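You operate a simulated robot arm through the tools that you are given. There is no shell and no other tool. Be economical: measure what you need, move in short steps, check, and stop when the job is done.

You run a simulated robot arm. Do the job below in one go: nothing can be reset, and whatever is moved stays where it is left.

JOB
Crease the purple blank and put it back on its pad.
Fine: on the fold plate: flap down, roller across and home, flap up again. Where these are worked on the way, their far stop is far enough and under half their travel is too little: fold flap.

It is judged by the outcome, as a careful person would: the job done as asked, and still so three seconds after it is handed in. It fails if anything else is knocked over, pushed out of place, dropped, spilled or broken. Flat cloth is picked up by pressing the open fingertips on it (5 to 10 N) and closing them slowly along it; thin cloth reads only 2 to 8 mm in the jaws.

ROBOT AND FRAMES
A 6-joint arm with a two-finger parallel gripper, fixed in place. Base frame: the origin is at the foot of the arm, x ahead of it, y to its left, z up; the work surface is at about z = 78.3. Units: cm, rad, N and s.
With the tool pointing down near the work surface it reaches from about 32 to 70 cm from the base axis. Its first joint turns from -2.897 to 2.897 rad. Payload 4.1 kg.
The tool frame sits at the grasp point between the pads (the TCP): z along the fingers, y along the line on which they close. The tips reach 2.3 cm beyond it. Largest opening 9.4 cm; finger width 3.8, thickness 1; the body of the gripper, 5.4 by 9.6 cm, starts 3.9 cm behind the TCP.
Orientation is that of the tool frame in the base frame, as [roll, pitch, yaw] about the fixed x, y, z axes, in that order (R = Rz(yaw) Ry(pitch) Rx(roll)). With the fingers straight down and closing along the base's y, the tool's x points along the base's -x, its y along +y and its z along -z.

CONTROLS
- The arm moves only by the tool arm_command. Its argument "steps" is text: rows parted by semicolons, each of 7 numbers parted by spaces: the shift along the tool's x, y, z in units of 150 mm (1.0 is 150 mm), then the turn, a rotation vector about the tool's x, y, z in units of 180 degrees (1.0 is 180 degrees), then the opening, from 0 (shut) to 1 (fully open). In form: tx ty tz ax ay az hand; .... A call has 1 to 10 rows; each row is the pose to reach, as a shift and turn from the pose commanded when the call began, along the tool's axes at that moment. A call with a number of a shift or a turn outside -1 to 1 is refused whole. Rows are played at 5 a second. More than 5 cm and 0.15 rad between two rows, or a gripper value outside its range, and nothing of the call is played. A pose out of reach is approached as far as the arm can. The call stops where the force on the tool passes 40 N (or 10 N more than at its start, if that is more) or the arm is blocked; 0.2 s more then pass. Each finger travels about 4.5 cm/s and halts on what it meets, pressing with about 38 N; the grip force reading is that of the motor and also rises with nothing between the fingers. The clock runs only during rows and for 0.2 s after the last one: add rows that repeat a pose to give the fingers time. The reply holds the time, the measured pose of the TCP, the force on the tool along the base axes, the opening and the grip force, in the units named above and with some noise, with the torque about the TCP (base axes, N m) and any sound that the robot's microphone picked up, and new pictures: "show" is both (left out), scene, wrist or none.
- Cameras (640 x 400 px; columns grow to the right, rows downward): "scene" is fixed at [22.09, -65.25, 136.24]; the picture's right is [0.99, 0.15, 0.00], its down [0.13, -0.89, -0.44] and it looks along [-0.07, 0.43, -0.90] (base axes); focal length 214 px, centre (320, 200). "wrist" rides on the gripper at [8.6, 1.6, -7.4] in the tool frame; the picture's right is [-0.18, 0.98, 0.00], its down [-0.58, -0.11, -0.81] and it looks along [-0.79, -0.15, 0.59] (tool axes); focal length 243 px, centre (320, 200). There is no depth. A picture from a camera that has moved, and an enlarged one, comes with that camera's place and axes in the base frame and with its lens.
- slide_trunk(by): slides the trunk up (or, below 0, down) by that many cm; the arm rides with it, the base frame stays. It gives what a move gives, with no picture.
- enlarge(camera, box): a new picture of the part [left, top, right, bottom] of that camera's present view, enlarged. No time passes.
- close_job(): hands the job in; it is judged then, once.

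Go step by step. Nothing tells you positions but the pictures and the camera data: compare them with the known pose of the tool, close in by small moves and look again before you grip or let go. The budget is 120 turns and 200 pictures, counting those below and the enlarged ones. Unless the task says otherwise, let go and move clear before handing in, and close with one line.

The tools are called by a JSON object that holds its "op" and its "data". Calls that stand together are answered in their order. arm_command: Moves the arm, as the interface text tells. Its arguments: {"type":"object","properties":{"steps":{"type":"string"},"show":{"type":"string","enum":["both","scene","wrist","none"]}},"required":["steps"]} The other tools are called the same way: slide_trunk (by) slides the trunk up or down; enlarge (camera, box) takes an enlarged picture of a part of a camera's view; close_job () hands the job in.

At the start:

```text
time: 0.0
position: [10.23, -40.5, 111.62]
orientation: [3.141, 0.001, 3.141]
contact_force: [-0.6, 0.2, -0.3]
wrist_torque: [-0.02, 0.03, -0.03]
opening: 9.39
finger_force: 0.1
trunk travel left (down, up): [-47.5, 11.5]
```

scene: 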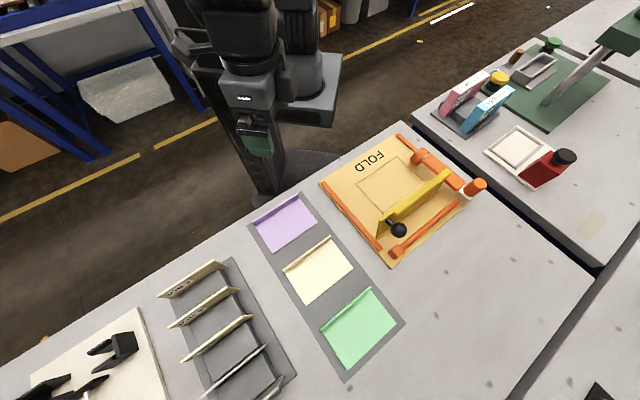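
wrist: 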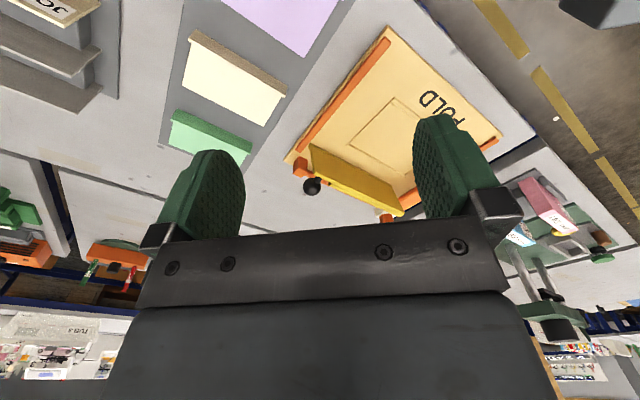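

I see the purple blank on a grey pad mat, with the orange fold plate beside it. I'll enlarge both before measuring.

{"op": "enlarge", "data": {"camera": "scene", "box": [300, 120, 500, 280]}}

{"op": "enlarge", "data": {"camera": "scene", "box": [230, 180, 410, 380]}}

```text
2.50 times, centred on (400, 200) of scene
camera zoom: at [22.09, -65.25, 136.24], right [0.99, 0.15, 0.0], down [0.13, -0.89, -0.44], along [-0.07, 0.43, -0.9], focal length 536 px, centre (120, 200)
```

zoom: 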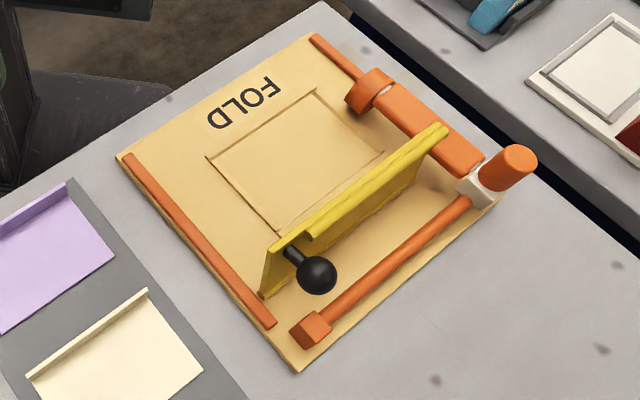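

```text
2.00 times, centred on (320, 280) of scene
camera zoom: at [22.09, -65.25, 136.24], right [0.99, 0.15, 0.0], down [0.13, -0.89, -0.44], along [-0.07, 0.43, -0.9], focal length 429 px, centre (320, 40)
```

zoom: 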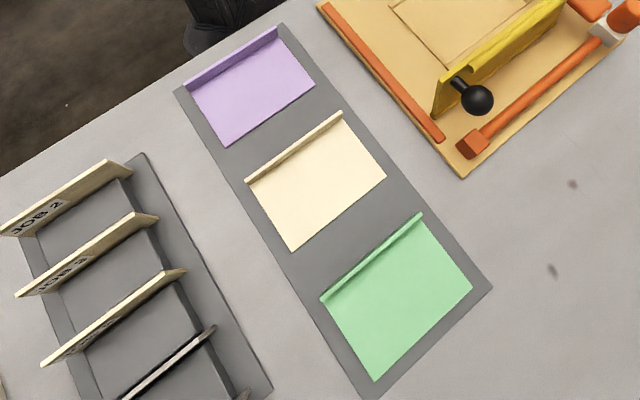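

The blank has a raised lip on its back-left edge, roughly (0,-48) to (11,-37). The plate's nest is near (38,-29) at the same ~44° angle. I'll turn the tool 44° so it closes across the lip, and come down over it to look.

{"op": "arm_command", "data": {"steps": "0.05 -0.02 0.13 0 0 -0.041 1; 0.10 -0.04 0.27 0 0 -0.082 1; 0.16 -0.07 0.4 0 0 -0.122 1; 0.21 -0.09 0.53 0 0 -0.163 1; 0.26 -0.11 0.67 0 0 -0.204 1; 0.313 -0.133 0.8 0 0 -0.2444 1; 0.313 -0.133 0.8 0 0 -0.2444 1"}}

```text
time: 1.6
position: [5.54, -42.51, 99.49]
orientation: [-3.141, 0.0, -2.371]
contact_force: [-0.2, 0.7, 0.8]
wrist_torque: [-0.01, 0.0, -0.02]
opening: 9.39
finger_force: 0.1
trunk travel left (down, up): [-47.5, 11.5]
camera wrist: at [-1.91, -47.32, 106.89], right [-0.55, 0.83, 0.0], down [0.49, 0.33, 0.81], along [0.67, 0.44, -0.59], focal length 243 px, centre (320, 200)
```

scene: 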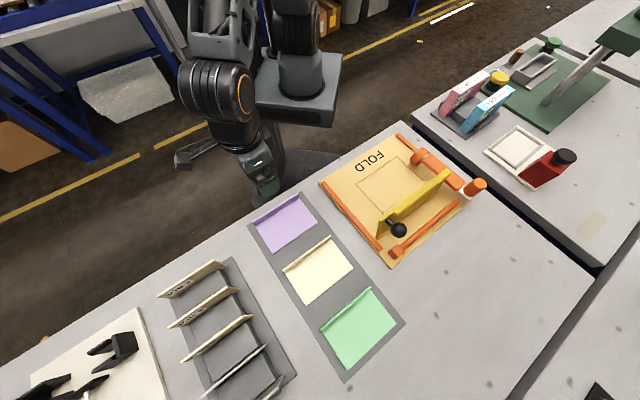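
wrist: 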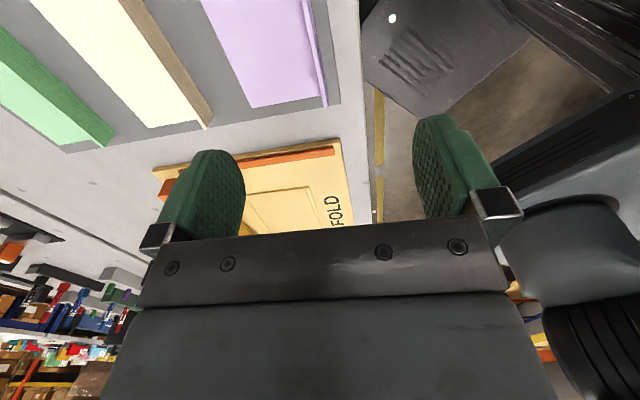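

I can see the lip in the wrist view. I'll enlarge it to measure its position and height.

{"op": "enlarge", "data": {"camera": "wrist", "box": [190, 0, 380, 120]}}

{"op": "enlarge", "data": {"camera": "scene", "box": [240, 180, 330, 260]}}

```text
3.33 times, centred on (285, 60) of wrist
camera zoom: at [-1.91, -47.32, 106.89], right [-0.55, 0.83, 0.0], down [0.49, 0.33, 0.81], along [0.67, 0.44, -0.59], focal length 809 px, centre (437, 667)
```

zoom: 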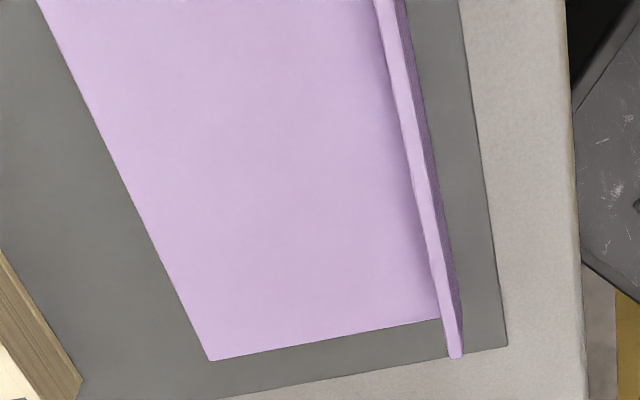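

```text
5.00 times, centred on (285, 220) of scene
camera zoom: at [22.09, -65.25, 136.24], right [0.99, 0.15, 0.0], down [0.13, -0.89, -0.44], along [-0.07, 0.43, -0.9], focal length 1072 px, centre (495, 100)
```

zoom: 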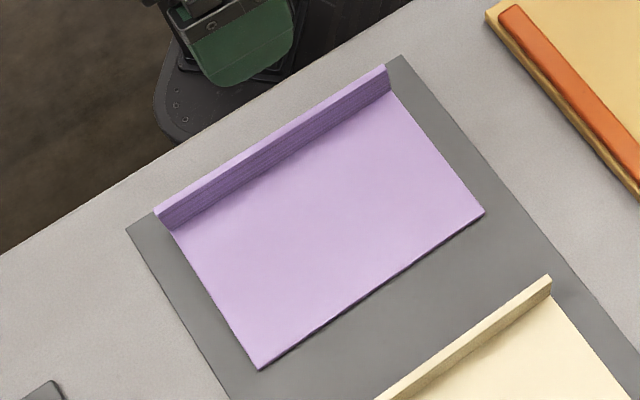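

The lip mid is about (6.1,-43.3), standing roughly 2 cm high. I'll adjust sideways and come down to about z=86 to check.

{"op": "arm_command", "data": {"steps": "0.01 -0.065 0.3 0 0 0 1; 0.01 -0.065 0.6 0 0 0 1; 0.01 -0.065 0.87 0 0 0 1; 0.01 -0.065 0.87 0 0 0 1"}}

{"op": "enlarge", "data": {"camera": "scene", "box": [240, 160, 340, 260]}}

```text
time: 2.6
position: [6.09, -43.4, 86.49]
orientation: [3.141, 0.001, -2.374]
contact_force: [-0.2, -0.1, 0.7]
wrist_torque: [-0.01, 0.03, 0.0]
opening: 9.4
finger_force: 0.1
trunk travel left (down, up): [-47.5, 11.5]
camera wrist: at [-1.3, -48.2, 93.79], right [-0.55, 0.84, 0.0], down [0.49, 0.33, 0.81], along [0.67, 0.44, -0.59], focal length 243 px, centre (320, 200)
```

scene: 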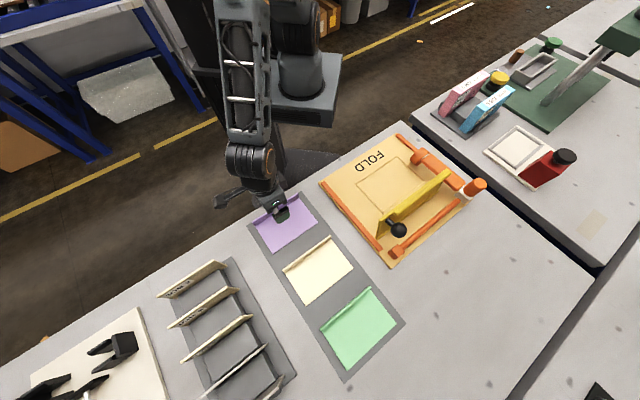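
wrist: 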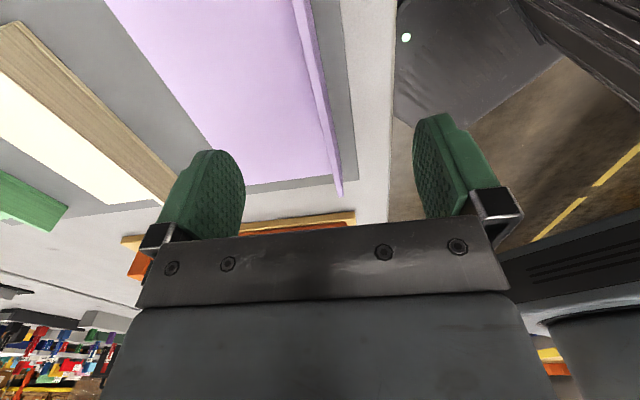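

```text
4.00 times, centred on (290, 210) of scene
camera zoom: at [22.09, -65.25, 136.24], right [0.99, 0.15, 0.0], down [0.13, -0.89, -0.44], along [-0.07, 0.43, -0.9], focal length 858 px, centre (440, 160)
```

zoom: 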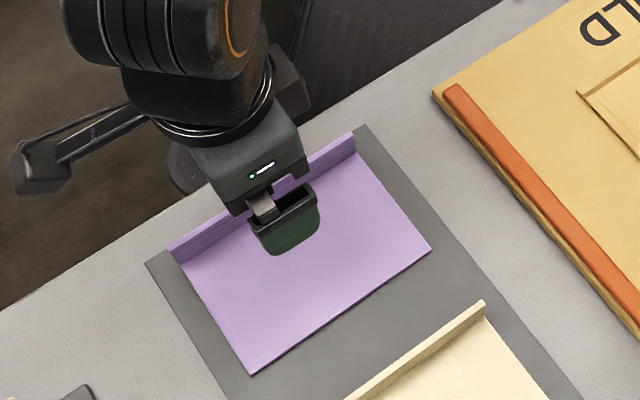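

The lip lies between the fingers, near the middle. I'll lower to just above the blank's face, watching the force.

{"op": "arm_command", "data": {"steps": "0 0 0.16 0 0 0 1; 0 0 0.31 0 0 0 1; 0 0 0.31 0 0 0 1"}}

{"op": "enlarge", "data": {"camera": "scene", "box": [240, 160, 340, 260]}}

```text
time: 3.4
position: [6.15, -43.28, 81.86]
orientation: [3.14, -0.001, -2.374]
contact_force: [0.2, 1.4, -0.3]
wrist_torque: [0.02, 0.03, 0.01]
opening: 9.41
finger_force: 0.1
trunk travel left (down, up): [-47.5, 11.5]
camera wrist: at [-1.27, -48.19, 89.18], right [-0.55, 0.84, 0.0], down [0.49, 0.33, 0.81], along [0.67, 0.44, -0.59], focal length 243 px, centre (320, 200)
```

scene: 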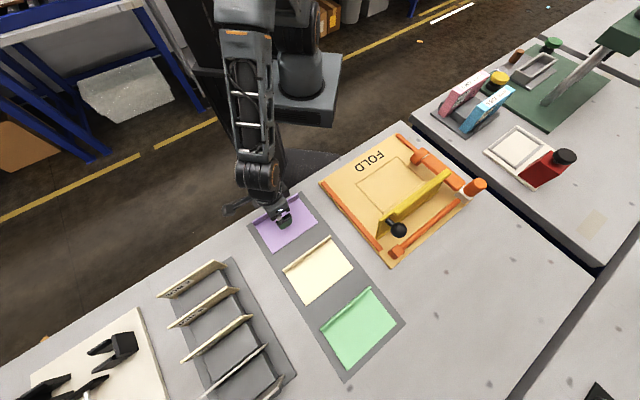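
wrist: 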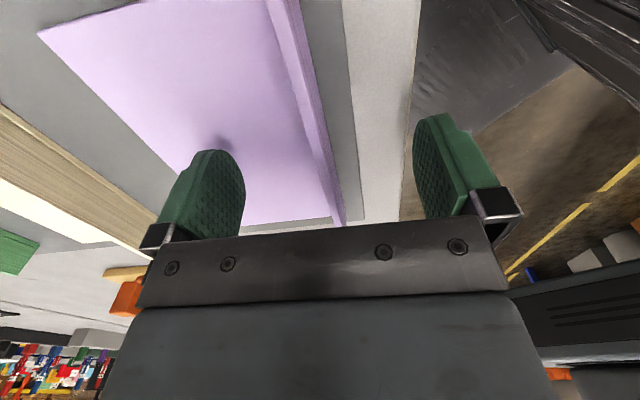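

```text
4.00 times, centred on (290, 210) of scene
camera zoom: at [22.09, -65.25, 136.24], right [0.99, 0.15, 0.0], down [0.13, -0.89, -0.44], along [-0.07, 0.43, -0.9], focal length 858 px, centre (440, 160)
```

zoom: 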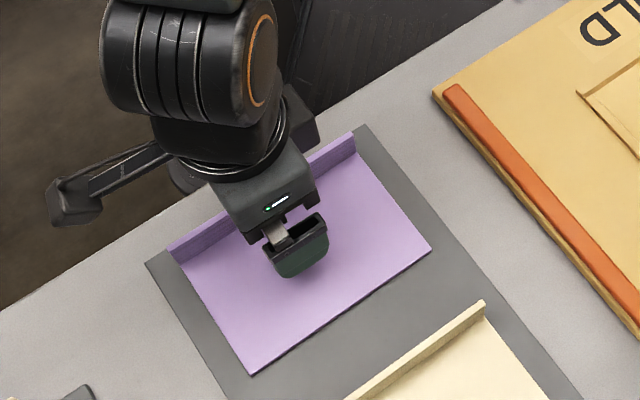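

The tips straddle the lip with no contact. I'll close gradually.

{"op": "arm_command", "data": {"steps": "0 0 0 0 0 0 0.8; 0 0 0 0 0 0 0.6; 0 0 0 0 0 0 0.45; 0 0 0 0 0 0 0.3; 0 0 0 0 0 0 0.2; 0 0 0 0 0 0 0.1; 0 0 0 0 0 0 0.0; 0 0 0 0 0 0 0; 0 0 0 0 0 0 0"}}

{"op": "enlarge", "data": {"camera": "scene", "box": [240, 160, 340, 260]}}

```text
time: 5.4
position: [6.21, -43.39, 81.79]
orientation: [-3.14, 0.001, -2.374]
contact_force: [-0.1, -0.7, -0.1]
wrist_torque: [0.01, 0.02, 0.01]
opening: 0.39
finger_force: 38.0
trunk travel left (down, up): [-47.5, 11.5]
camera wrist: at [-1.27, -48.19, 89.21], right [-0.55, 0.84, 0.0], down [0.49, 0.33, 0.81], along [0.67, 0.44, -0.59], focal length 243 px, centre (320, 200)
```

scene: 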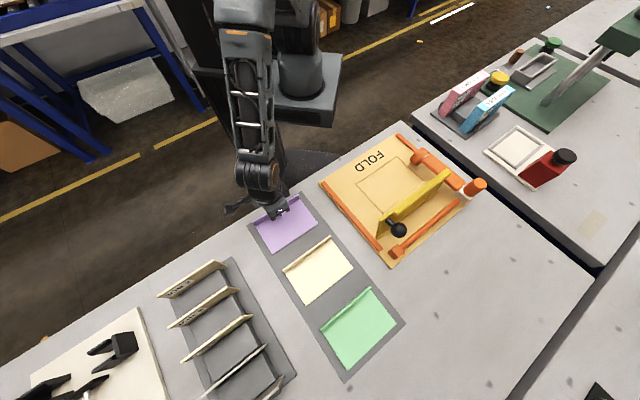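
wrist: 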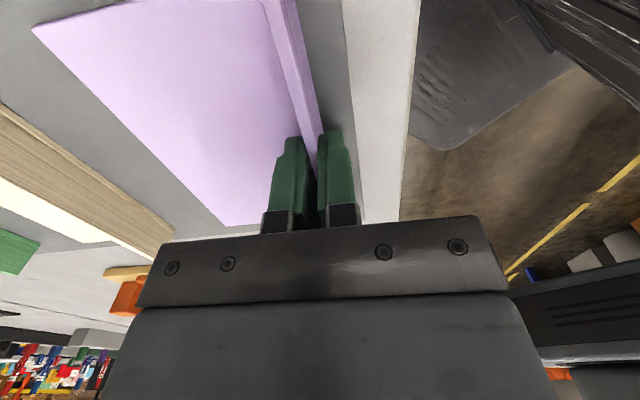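

```text
4.00 times, centred on (290, 210) of scene
camera zoom: at [22.09, -65.25, 136.24], right [0.99, 0.15, 0.0], down [0.13, -0.89, -0.44], along [-0.07, 0.43, -0.9], focal length 858 px, centre (440, 160)
```

zoom: 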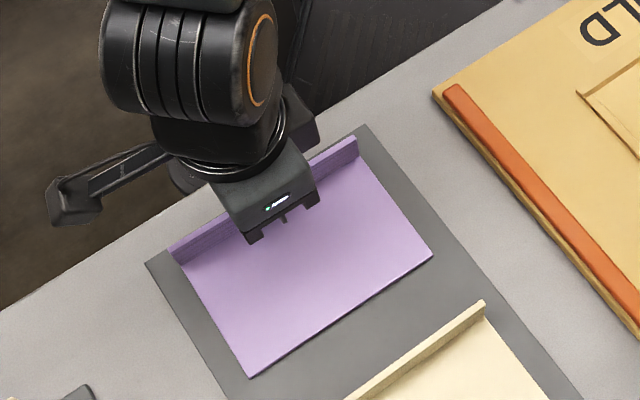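

It's gripped at 0.39 cm, as thin sheet should read. I'll lift it about 9 cm and check that it hangs rigidly.

{"op": "arm_command", "data": {"steps": "0 0 -0.1 0 0 0 0; 0 0 -0.2 0 0 0 0; 0 0 -0.35 0 0 0 0; 0 0 -0.6 0 0 0 0; 0 0 -0.6 0 0 0 0"}}

{"op": "enlarge", "data": {"camera": "scene", "box": [200, 140, 360, 260]}}

```text
time: 6.6
position: [6.06, -43.38, 90.96]
orientation: [-3.141, -0.001, -2.373]
contact_force: [0.5, -0.2, 0.5]
wrist_torque: [-0.01, -0.02, 0.01]
opening: 0.38
finger_force: 38.4
trunk travel left (down, up): [-47.5, 11.5]
camera wrist: at [-1.32, -48.22, 98.24], right [-0.55, 0.84, 0.0], down [0.49, 0.33, 0.81], along [0.67, 0.44, -0.59], focal length 243 px, centre (320, 200)
```

scene: 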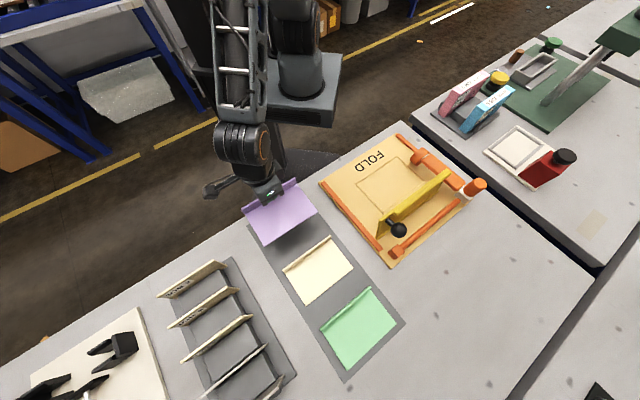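
wrist: 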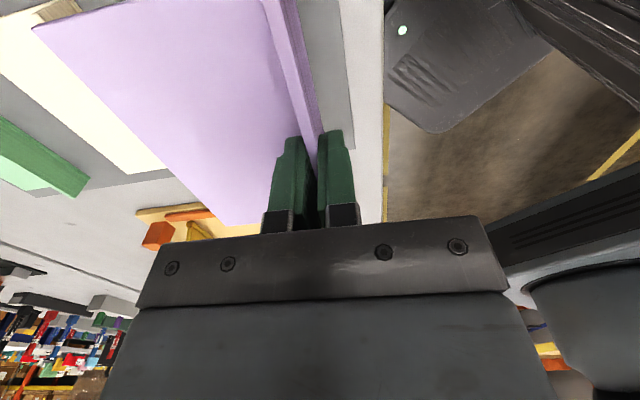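

```text
3.33 times, centred on (280, 200) of scene
camera zoom: at [22.09, -65.25, 136.24], right [0.99, 0.15, 0.0], down [0.13, -0.89, -0.44], along [-0.07, 0.43, -0.9], focal length 715 px, centre (453, 200)
```

zoom: 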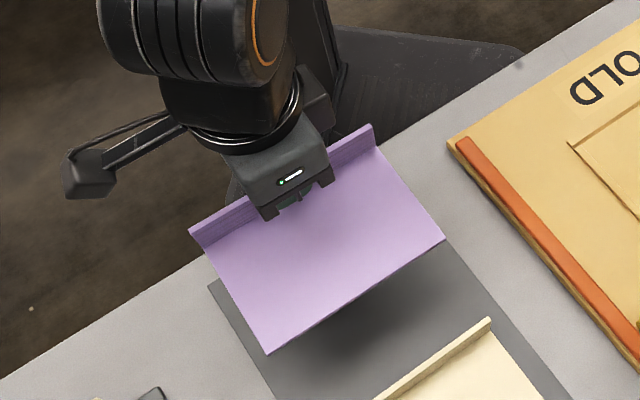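

It holds level. I'll carry it over to above the nest in two calls.

{"op": "arm_command", "data": {"steps": "-0.25 -0.05 0 0 0 0 0; -0.5 -0.1 0 0 0 0 0; -0.75 -0.15 0 0 0 0 0; -1 -0.207 0 0 0 0 0", "show": "none"}}

{"op": "arm_command", "data": {"steps": "-0.25 -0.05 0 0 0 0 0; -0.5 -0.1 0 0 0 0 0; -0.75 -0.15 0 0 0 0 0; -1 -0.207 0 0 0 0 0; -1.0 -0.207 0 0 0 0 0"}}

{"op": "enlarge", "data": {"camera": "scene", "box": [300, 100, 500, 260]}}

```text
time: 7.6
position: [19.08, -35.06, 90.94]
orientation: [3.141, 0.001, -2.374]
contact_force: [-0.5, 0.5, -1.3]
wrist_torque: [-0.03, -0.01, 0.05]
opening: 0.4
finger_force: 38.2
trunk travel left (down, up): [-47.5, 11.5]
```

```text
time: 8.8
position: [32.08, -26.93, 90.77]
orientation: [3.141, 0.0, -2.376]
contact_force: [0.9, 0.1, 0.3]
wrist_torque: [-0.04, -0.02, 0.03]
opening: 0.4
finger_force: 37.9
trunk travel left (down, up): [-47.5, 11.5]
camera wrist: at [24.69, -31.78, 98.22], right [-0.55, 0.84, 0.0], down [0.49, 0.33, 0.81], along [0.67, 0.44, -0.59], focal length 243 px, centre (320, 200)
```

scene: 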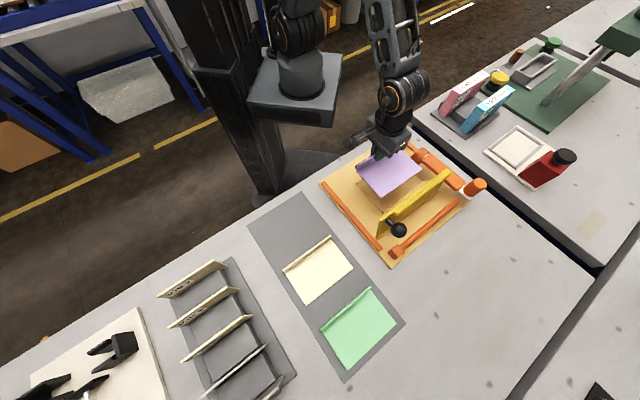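
wrist: 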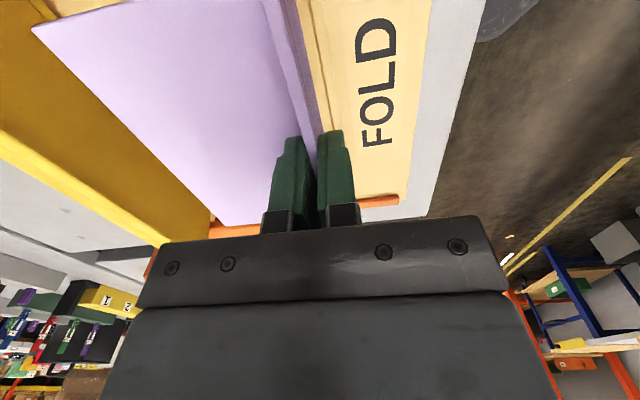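

```text
2.50 times, centred on (400, 180) of scene
camera zoom: at [22.09, -65.25, 136.24], right [0.99, 0.15, 0.0], down [0.13, -0.89, -0.44], along [-0.07, 0.43, -0.9], focal length 536 px, centre (120, 250)
```

zoom: 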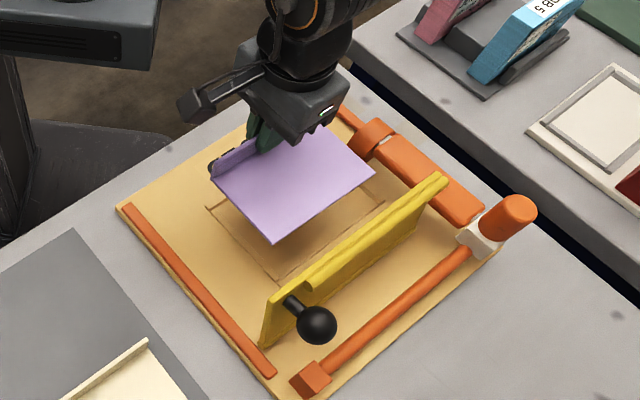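

The blank is over the nest, with about 3 cm left to go toward the right rear. I'll shift, lower partway and look closely.

{"op": "arm_command", "data": {"steps": "-0.206 -0.039 0 0 0 0 0; -0.206 -0.039 0.2 0 0 0 0; -0.206 -0.039 0.36 0 0 0 0; -0.206 -0.039 0.36 0 0 0 0"}}

{"op": "enlarge", "data": {"camera": "scene", "box": [340, 130, 460, 240]}}

{"op": "enlarge", "data": {"camera": "wrist", "box": [160, 0, 420, 240]}}

```text
time: 9.8
position: [34.65, -25.21, 85.35]
orientation: [-3.141, 0.001, -2.373]
contact_force: [0.1, 0.1, 0.2]
wrist_torque: [0.02, -0.02, 0.02]
opening: 0.41
finger_force: 37.9
trunk travel left (down, up): [-47.5, 11.5]
camera wrist: at [27.21, -30.04, 92.8], right [-0.55, 0.84, 0.0], down [0.49, 0.33, 0.81], along [0.67, 0.44, -0.59], focal length 243 px, centre (320, 200)
```

scene: 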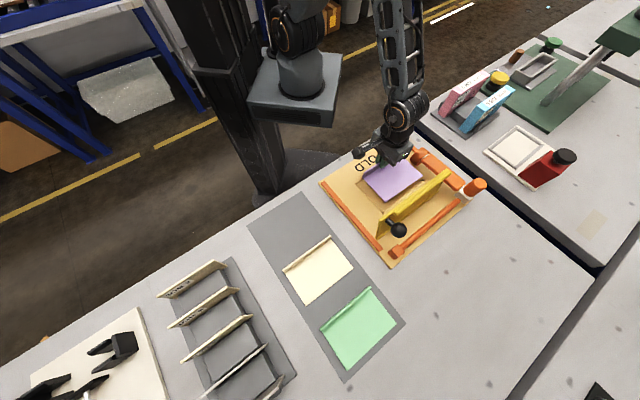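
wrist: 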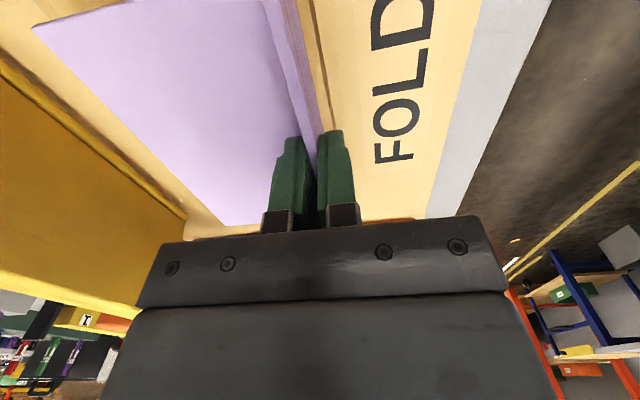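

```text
3.64 times, centred on (400, 185) of scene
camera zoom: at [22.09, -65.25, 136.24], right [0.99, 0.15, 0.0], down [0.13, -0.89, -0.44], along [-0.07, 0.43, -0.9], focal length 780 px, centre (29, 254)
```

zoom: 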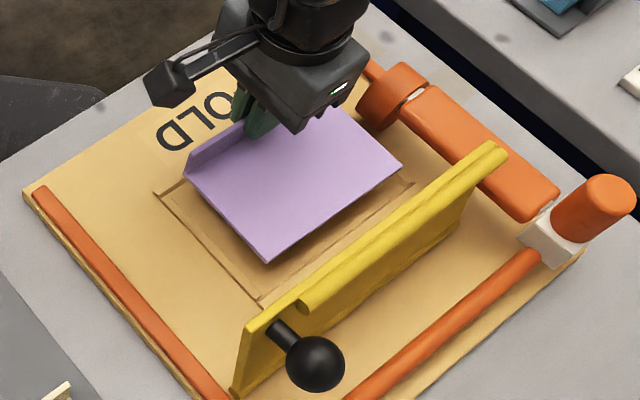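

```text
1.67 times, centred on (290, 120) of wrist
camera zoom: at [27.21, -30.04, 92.8], right [-0.55, 0.84, 0.0], down [0.49, 0.33, 0.81], along [0.67, 0.44, -0.59], focal length 404 px, centre (370, 333)
```

zoom: 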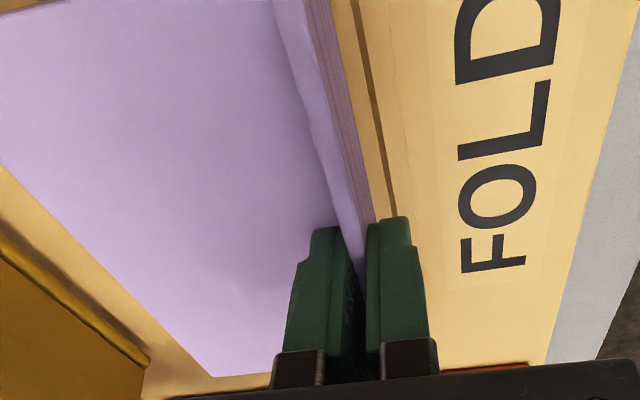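

The blank is centred over the nest with about 1 cm of margin all round, and needs about 1.5° of turn. I'll lower it toward the plate and feel for contact.

{"op": "arm_command", "data": {"steps": "0 0 0.08 0 0 -0.008 0; 0 0 0.16 0 0 -0.008 0; 0 0 0.18 0 0 -0.008 0; 0 0 0.18 0 0 -0.008 0", "show": "none"}}

{"op": "enlarge", "data": {"camera": "scene", "box": [340, 130, 460, 240]}}

```text
time: 10.8
position: [34.58, -25.09, 82.79]
orientation: [-3.141, -0.001, -2.348]
contact_force: [-0.3, -0.4, -0.3]
wrist_torque: [0.0, 0.01, 0.0]
opening: 0.4
finger_force: 38.0
trunk travel left (down, up): [-47.5, 11.5]
```

```text
3.64 times, centred on (400, 185) of scene
camera zoom: at [22.09, -65.25, 136.24], right [0.99, 0.15, 0.0], down [0.13, -0.89, -0.44], along [-0.07, 0.43, -0.9], focal length 780 px, centre (29, 254)
```

zoom: 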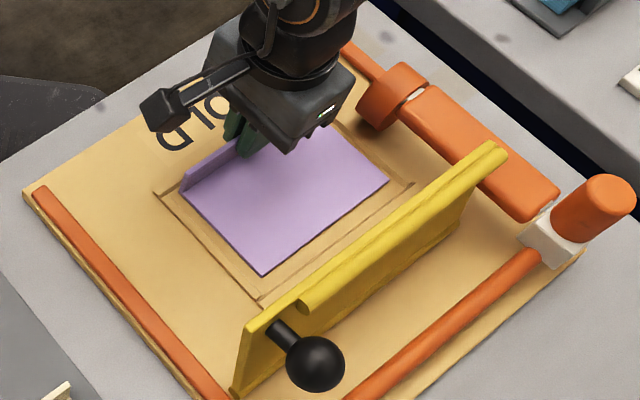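

It's well inside the outline. I'll nudge it 0.3 cm toward the flap and feel down to contact.

{"op": "arm_command", "data": {"steps": "0 -0.02 0.01 0 0 0 0; 0 -0.02 0.02 0 0 0 0; 0 -0.02 0.025 0 0 0 0; 0 -0.02 0.025 0 0 0 0", "show": "none"}}

{"op": "enlarge", "data": {"camera": "scene", "box": [340, 130, 460, 240]}}

```text
time: 11.8
position: [34.92, -25.29, 82.54]
orientation: [-3.138, -0.001, -2.349]
contact_force: [-3.0, 4.2, 29.7]
wrist_torque: [0.05, 0.06, 0.02]
opening: 0.38
finger_force: 37.9
trunk travel left (down, up): [-47.5, 11.5]
```

```text
3.64 times, centred on (400, 185) of scene
camera zoom: at [22.09, -65.25, 136.24], right [0.99, 0.15, 0.0], down [0.13, -0.89, -0.44], along [-0.07, 0.43, -0.9], focal length 780 px, centre (29, 254)
```

zoom: 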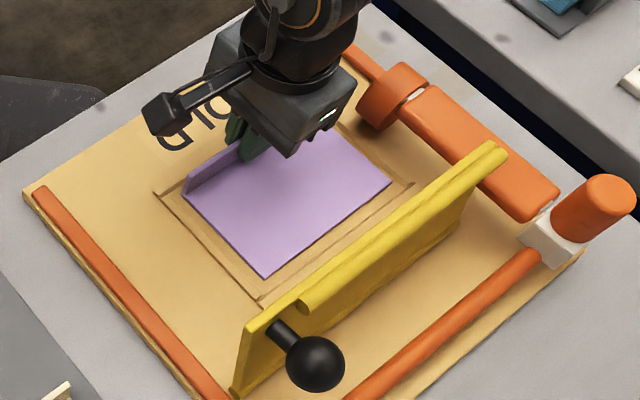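

It's in contact with the plate. I'll relieve the press, open, and rise straight up.

{"op": "arm_command", "data": {"steps": "0 0 -0.008 0 0 0 0; 0 0 -0.008 0 0 0 0.1; 0 0 -0.008 0 0 0 0.2; 0 0 -0.008 0 0 0 0.4; 0 0 -0.008 0 0 0 0.4; 0 0 -0.2 0 0 0 0.4; 0 0 -0.5 0 0 0 0.4; 0 0 -0.8 0 0 0 0.4"}}

{"op": "enlarge", "data": {"camera": "scene", "box": [340, 130, 460, 240]}}

{"op": "enlarge", "data": {"camera": "scene", "box": [380, 140, 500, 260]}}

```text
time: 13.6
position: [34.84, -25.42, 94.41]
orientation: [-3.141, -0.001, -2.349]
contact_force: [0.0, -0.4, 0.0]
wrist_torque: [0.01, 0.01, -0.01]
opening: 3.74
finger_force: 0.0
trunk travel left (down, up): [-47.5, 11.5]
camera wrist: at [27.61, -30.38, 101.71], right [-0.57, 0.82, 0.0], down [0.49, 0.34, 0.81], along [0.66, 0.46, -0.59], focal length 243 px, centre (320, 200)
```

scene: 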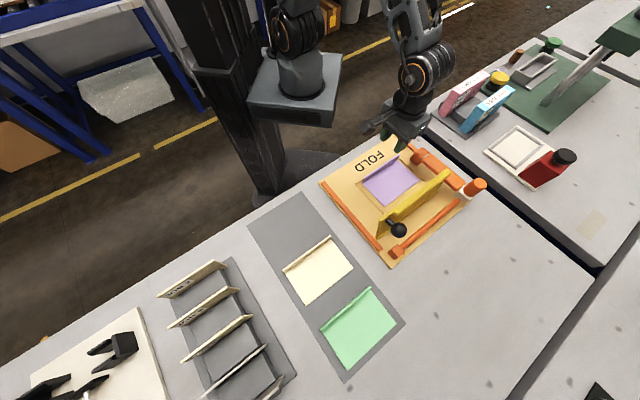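
wrist: 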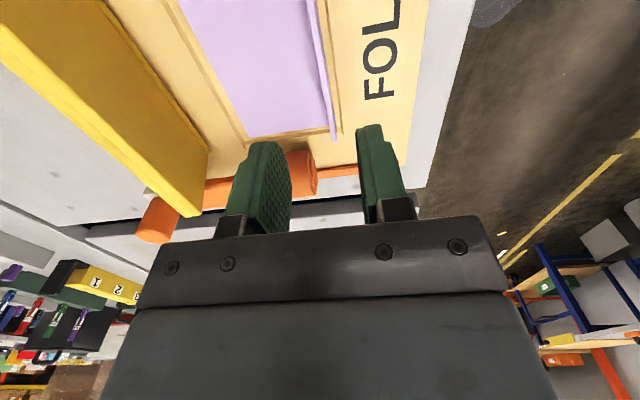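

```text
3.64 times, centred on (400, 185) of scene
camera zoom: at [22.09, -65.25, 136.24], right [0.99, 0.15, 0.0], down [0.13, -0.89, -0.44], along [-0.07, 0.43, -0.9], focal length 780 px, centre (29, 254)
```

zoom: 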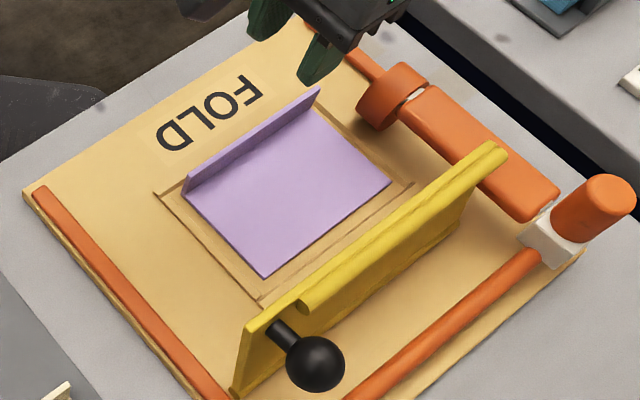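

```text
3.33 times, centred on (440, 200) of scene
camera zoom: at [22.09, -65.25, 136.24], right [0.99, 0.15, 0.0], down [0.13, -0.89, -0.44], along [-0.07, 0.43, -0.9], focal length 715 px, centre (-80, 200)
```

zoom: 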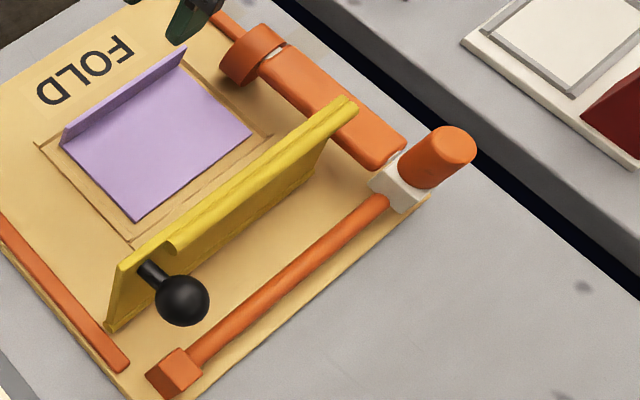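

The blank rests in the nest and is released. The flap leans back slightly: hinge near plate coordinate n≈57.8, top edge at z≈90. I'll close the fingers, cross over it at its middle and come down on its outer (front) side.

{"op": "arm_command", "data": {"steps": "0 0 -0.2 0 0 0 0; 0.06 -0.25 -0.2 0 0 0 0; 0.12 -0.5 -0.2 0 0 0 0; 0.177 -0.75 -0.2 0 0 0 0; 0.177 -1 -0.2 0 0 0 0; 0.177 -1 -0.2 0 0 0 0", "show": "none"}}

{"op": "arm_command", "data": {"steps": "0 -0.1 0 0 0 0 0; 0 -0.23 0 0 0 0 0; 0 -0.23 0 0 0 0 0"}}

{"op": "enlarge", "data": {"camera": "scene", "box": [340, 120, 500, 280]}}

```text
time: 15.0
position: [43.88, -37.89, 97.37]
orientation: [-3.14, 0.0, -2.35]
contact_force: [0.8, -0.5, -0.2]
wrist_torque: [0.01, 0.0, 0.03]
opening: 0.02
finger_force: 37.7
trunk travel left (down, up): [-47.5, 11.5]
```

```text
time: 15.8
position: [46.15, -40.19, 97.31]
orientation: [3.142, 0.0, -2.349]
contact_force: [-0.5, 0.9, -0.1]
wrist_torque: [-0.03, 0.04, 0.0]
opening: 0.01
finger_force: 38.2
trunk travel left (down, up): [-47.5, 11.5]
camera wrist: at [38.92, -45.31, 104.75], right [-0.57, 0.82, 0.0], down [0.49, 0.34, 0.81], along [0.66, 0.46, -0.59], focal length 243 px, centre (320, 200)
```

scene: 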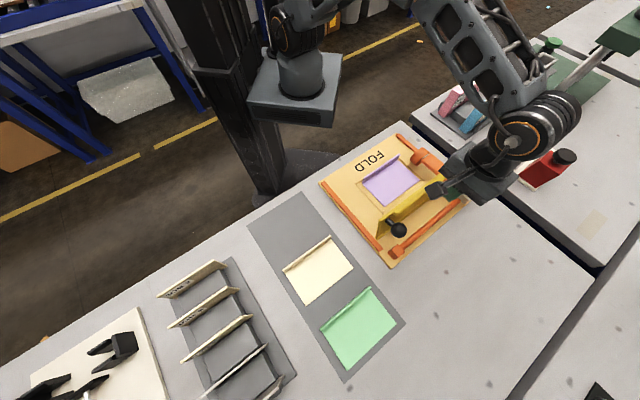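
wrist: 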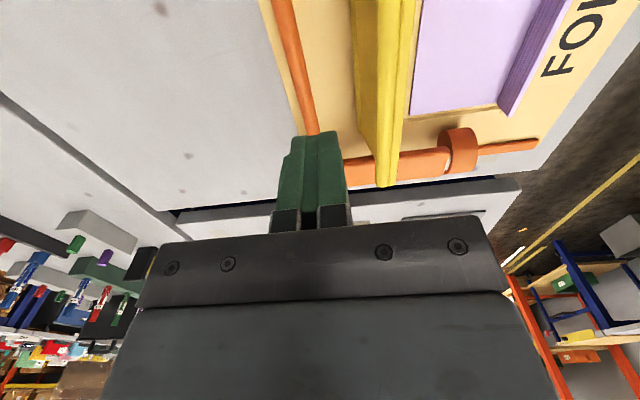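

```text
2.50 times, centred on (420, 200) of scene
camera zoom: at [22.09, -65.25, 136.24], right [0.99, 0.15, 0.0], down [0.13, -0.89, -0.44], along [-0.07, 0.43, -0.9], focal length 536 px, centre (70, 200)
```

zoom: 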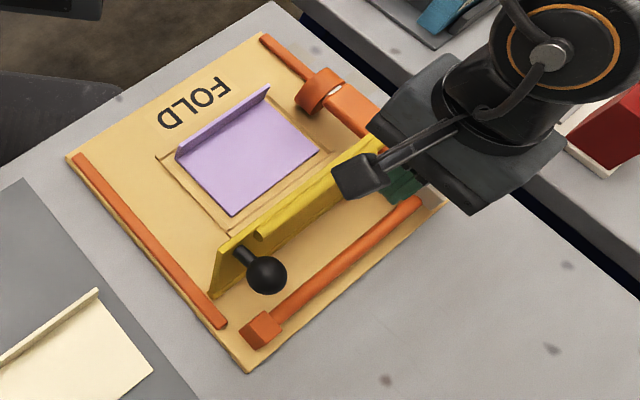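

The fingers are now on the outer side of the flap. The wrist camera sits on the knob side, so I'll shift 3 cm away from the knob and then descend.

{"op": "arm_command", "data": {"steps": "-0.22 0 0 0 0 0 0; -0.22 0 0.25 0 0 0 0; -0.22 0 0.5 0 0 0 0; -0.22 0 0.5 0 0 0 0"}}

{"op": "enlarge", "data": {"camera": "scene", "box": [340, 120, 500, 280]}}

```text
time: 16.8
position: [48.46, -37.87, 89.75]
orientation: [-3.141, 0.0, -2.348]
contact_force: [1.0, 0.1, -1.5]
wrist_torque: [0.0, -0.05, 0.02]
opening: 0.0
finger_force: 37.7
trunk travel left (down, up): [-47.5, 11.5]
camera wrist: at [41.16, -42.92, 97.21], right [-0.57, 0.82, 0.0], down [0.49, 0.34, 0.81], along [0.66, 0.46, -0.59], focal length 243 px, centre (320, 200)
```

scene: 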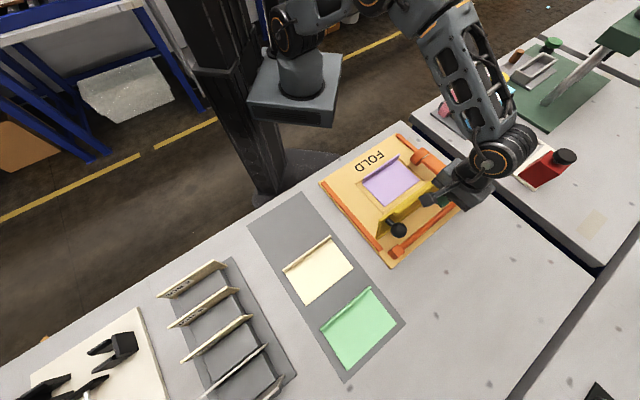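
wrist: 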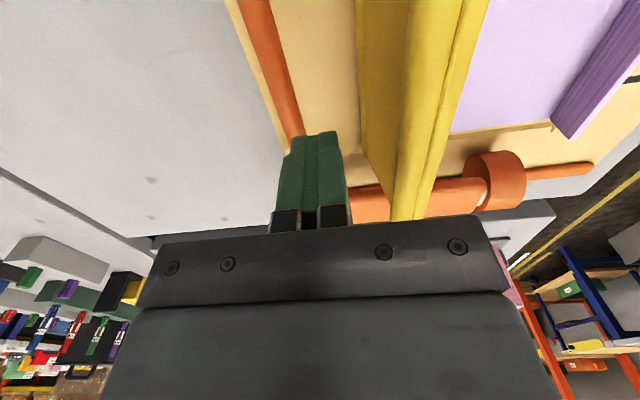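

```text
2.50 times, centred on (420, 200) of scene
camera zoom: at [22.09, -65.25, 136.24], right [0.99, 0.15, 0.0], down [0.13, -0.89, -0.44], along [-0.07, 0.43, -0.9], focal length 536 px, centre (70, 200)
```

zoom: 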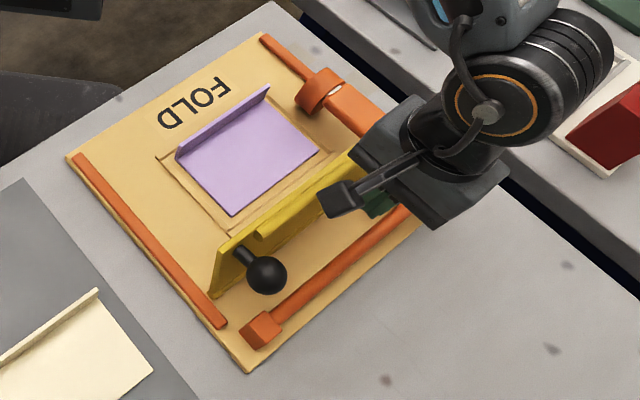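

I'm beside the outer face with about 2 cm to go. I'll push along an arc for the first half of the flap's swing and look.

{"op": "arm_command", "data": {"steps": "0 0.1 0.057 0 0 0 0; 0 0.17 0.06 0 0 0 0; 0 0.22 0.063 0 0 0 0; 0 0.27 0.063 0 0 0 0; 0 0.357 0.097 0 0 0 0; 0 0.43 0.143 0 0 0 0; 0 0.483 0.197 0 0 0 0"}}

{"op": "enlarge", "data": {"camera": "scene", "box": [340, 120, 500, 280]}}

```text
time: 18.4
position: [43.22, -32.71, 87.07]
orientation: [3.141, 0.0, -2.35]
contact_force: [0.4, 0.0, 1.7]
wrist_torque: [0.02, 0.02, -0.04]
opening: 0.0
finger_force: 38.5
trunk travel left (down, up): [-47.5, 11.5]
camera wrist: at [35.98, -37.81, 94.37], right [-0.57, 0.82, 0.0], down [0.49, 0.34, 0.81], along [0.66, 0.46, -0.59], focal length 243 px, centre (320, 200)
```

scene: 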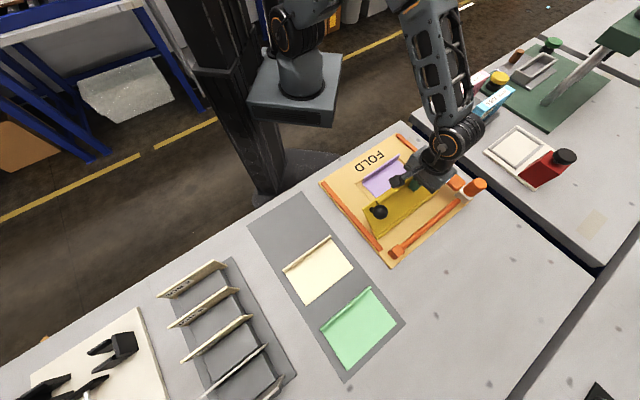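
wrist: 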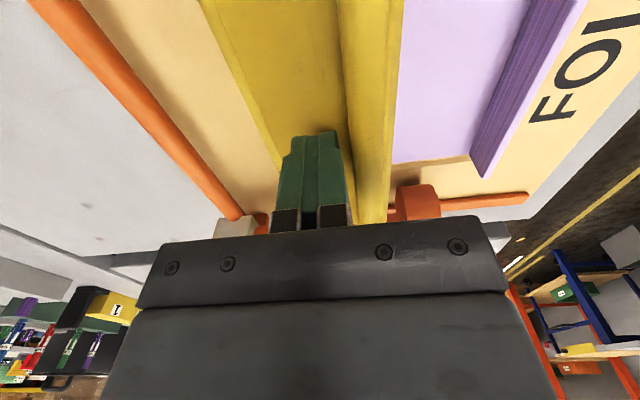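

```text
2.50 times, centred on (420, 200) of scene
camera zoom: at [22.09, -65.25, 136.24], right [0.99, 0.15, 0.0], down [0.13, -0.89, -0.44], along [-0.07, 0.43, -0.9], focal length 536 px, centre (70, 200)
```

zoom: 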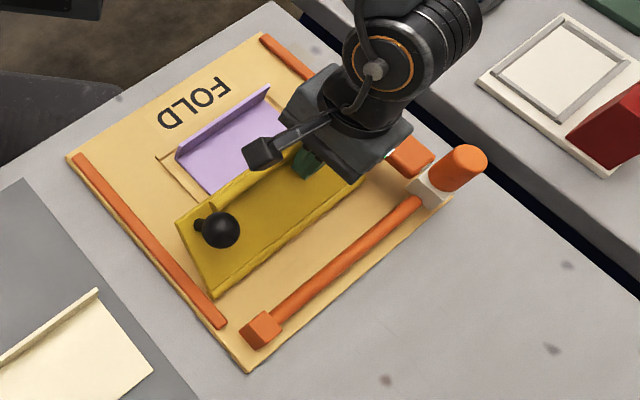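

The flap is swinging down freely. I'll carry on along the arc, pressing gently at the end.

{"op": "arm_command", "data": {"steps": "0 0.047 0.071 0 0 0 0; 0 0.087 0.138 0 0 0 0; 0 0.113 0.205 0 0 0 0; 0 0.127 0.25 0 0 0 0; 0 0.127 0.28 0 0 0 0; 0 0.127 0.28 0 0 0 0"}}

{"op": "enlarge", "data": {"camera": "scene", "box": [340, 120, 500, 280]}}

```text
time: 19.8
position: [41.87, -31.43, 82.96]
orientation: [-3.139, 0.0, -2.35]
contact_force: [-1.5, 2.5, 20.2]
wrist_torque: [0.04, 0.14, -0.09]
opening: 0.0
finger_force: 38.1
trunk travel left (down, up): [-47.5, 11.5]
camera wrist: at [34.62, -36.42, 90.29], right [-0.57, 0.82, 0.0], down [0.48, 0.34, 0.81], along [0.66, 0.46, -0.59], focal length 243 px, centre (320, 200)
```

scene: 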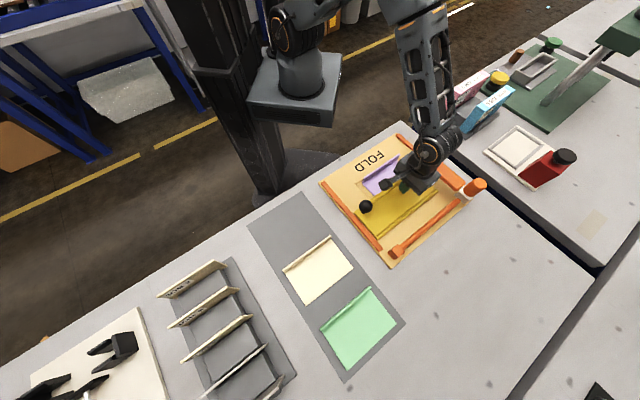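
wrist: 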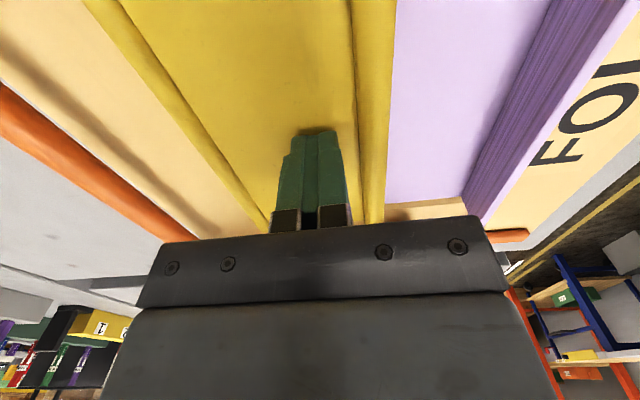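

```text
2.50 times, centred on (420, 200) of scene
camera zoom: at [22.09, -65.25, 136.24], right [0.99, 0.15, 0.0], down [0.13, -0.89, -0.44], along [-0.07, 0.43, -0.9], focal length 536 px, centre (70, 200)
```

zoom: 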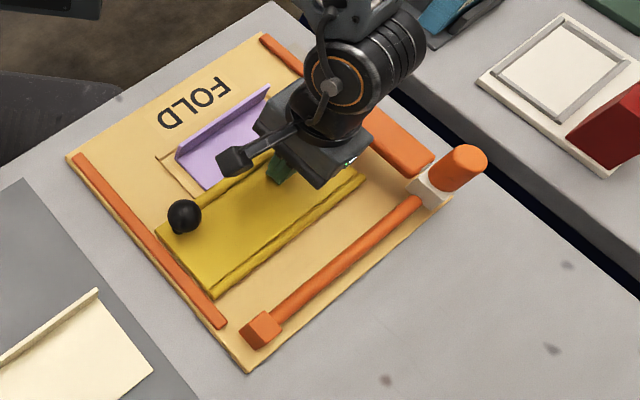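

The flap is against its stop, with 20 N of reaction. I'll press a touch more, then rise clear and check that it stays down.

{"op": "arm_command", "data": {"steps": "0 0 0.008 0 0 0 0; 0 0 0.008 0 0 0 0; 0 0 -0.1 0 0 0 0; 0 0 -0.35 0 0 0 0; 0 0 -0.67 0 0 0 0; 0 0 -0.67 0 0 0 0"}}

{"op": "enlarge", "data": {"camera": "scene", "box": [340, 120, 500, 280]}}

{"op": "enlarge", "data": {"camera": "scene", "box": [430, 150, 510, 230]}}

```text
time: 21.2
position: [42.02, -31.61, 92.74]
orientation: [3.141, 0.0, -2.349]
contact_force: [0.6, 0.4, 0.5]
wrist_torque: [-0.03, 0.0, 0.02]
opening: 0.0
finger_force: 38.1
trunk travel left (down, up): [-47.5, 11.5]
camera wrist: at [34.75, -36.54, 100.18], right [-0.57, 0.82, 0.0], down [0.49, 0.34, 0.81], along [0.66, 0.46, -0.59], focal length 243 px, centre (320, 200)
```

scene: 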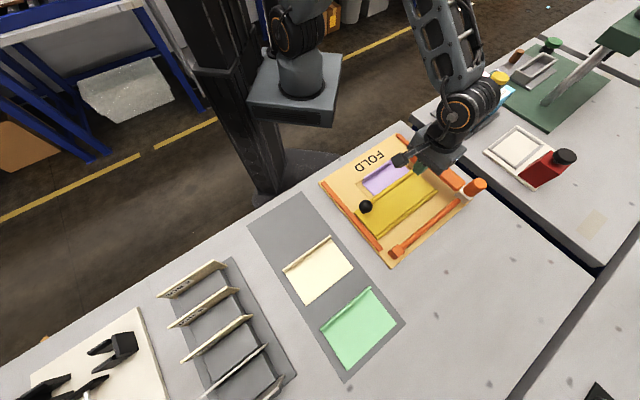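
wrist: 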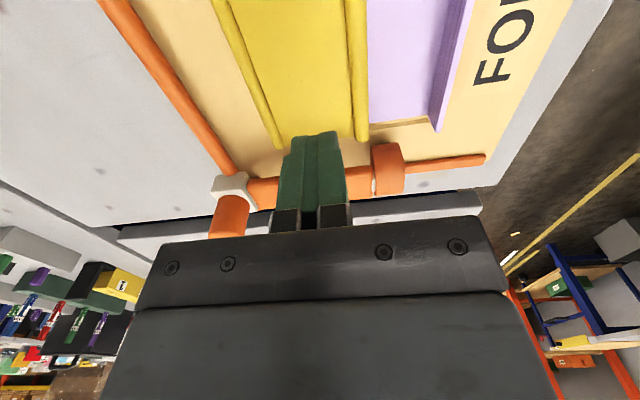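

```text
2.50 times, centred on (420, 200) of scene
camera zoom: at [22.09, -65.25, 136.24], right [0.99, 0.15, 0.0], down [0.13, -0.89, -0.44], along [-0.07, 0.43, -0.9], focal length 536 px, centre (70, 200)
```

zoom: 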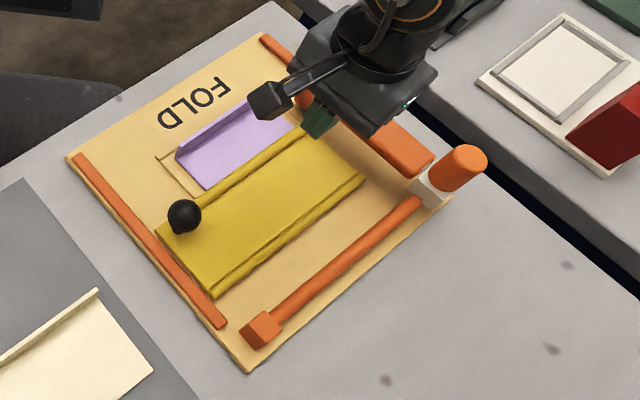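

```text
5.00 times, centred on (470, 190) of scene
camera zoom: at [22.09, -65.25, 136.24], right [0.99, 0.15, 0.0], down [0.13, -0.89, -0.44], along [-0.07, 0.43, -0.9], focal length 1072 px, centre (-430, 250)
```

zoom: 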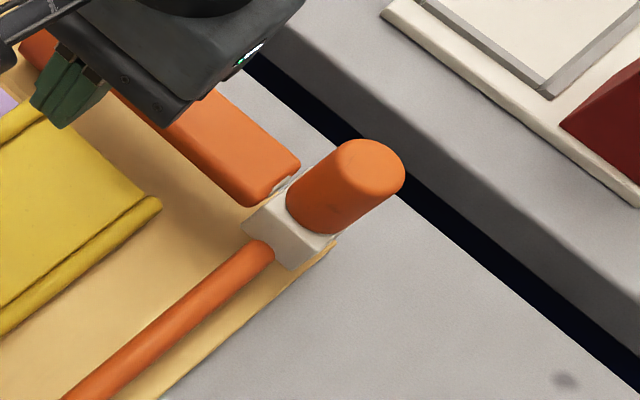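

The flap stays down. The roller's handle is an upright orange post near (60.3,-30), with its top at z≈85.4. I'll move above it with the fingers open and refine.

{"op": "arm_command", "data": {"steps": "-0.2 -0.16 0 0 0 0 0.2; -0.4 -0.33 0 0 0 0 0.4; -0.6 -0.5 0 0 0 0 0.7; -0.8 -0.66 0 0 0 0 0.75; -0.93 -0.783 0 0 0 0 0.75; -0.93 -0.783 0 0 0 0 0.75; -0.93 -0.783 0 0 0 0 0.75"}}

{"op": "enlarge", "data": {"camera": "wrist", "box": [200, 60, 440, 230]}}

{"op": "enlarge", "data": {"camera": "scene", "box": [430, 150, 510, 230]}}

```text
time: 22.8
position: [60.13, -29.78, 92.81]
orientation: [-3.141, 0.001, -2.35]
contact_force: [-0.4, -0.5, 0.7]
wrist_torque: [-0.01, 0.0, 0.0]
opening: 7.06
finger_force: 0.1
trunk travel left (down, up): [-47.5, 11.5]
camera wrist: at [52.92, -34.88, 100.13], right [-0.57, 0.82, 0.0], down [0.49, 0.34, 0.81], along [0.66, 0.46, -0.59], focal length 243 px, centre (320, 200)
```

scene: 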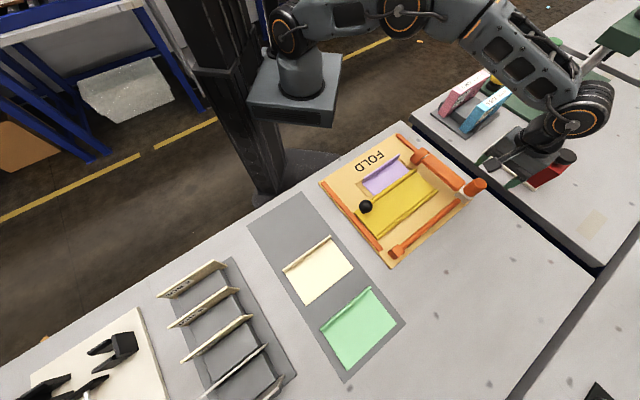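
wrist: 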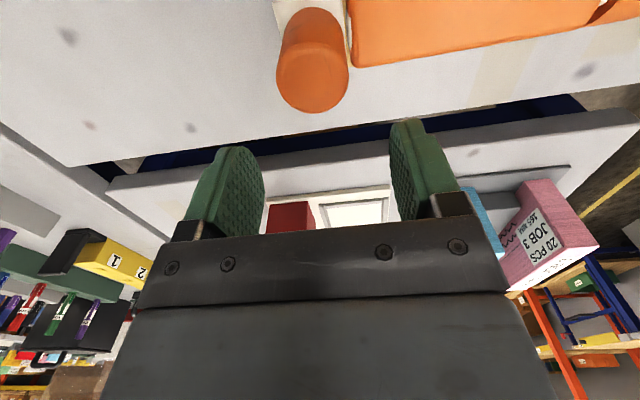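

```text
2.35 times, centred on (320, 145) of wrist
camera zoom: at [52.92, -34.88, 100.13], right [-0.57, 0.82, 0.0], down [0.49, 0.34, 0.81], along [0.66, 0.46, -0.59], focal length 571 px, centre (320, 329)
```

zoom: 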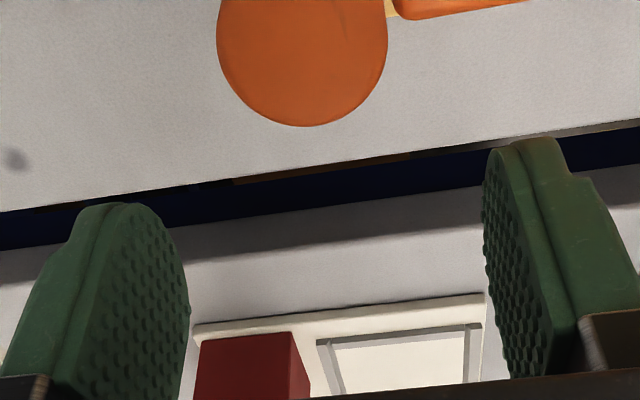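

```text
5.00 times, centred on (470, 190) of scene
camera zoom: at [22.09, -65.25, 136.24], right [0.99, 0.15, 0.0], down [0.13, -0.89, -0.44], along [-0.07, 0.43, -0.9], focal length 1072 px, centre (-430, 250)
```

zoom: 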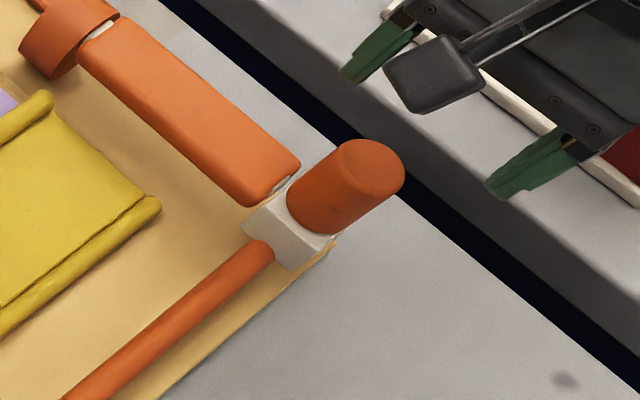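

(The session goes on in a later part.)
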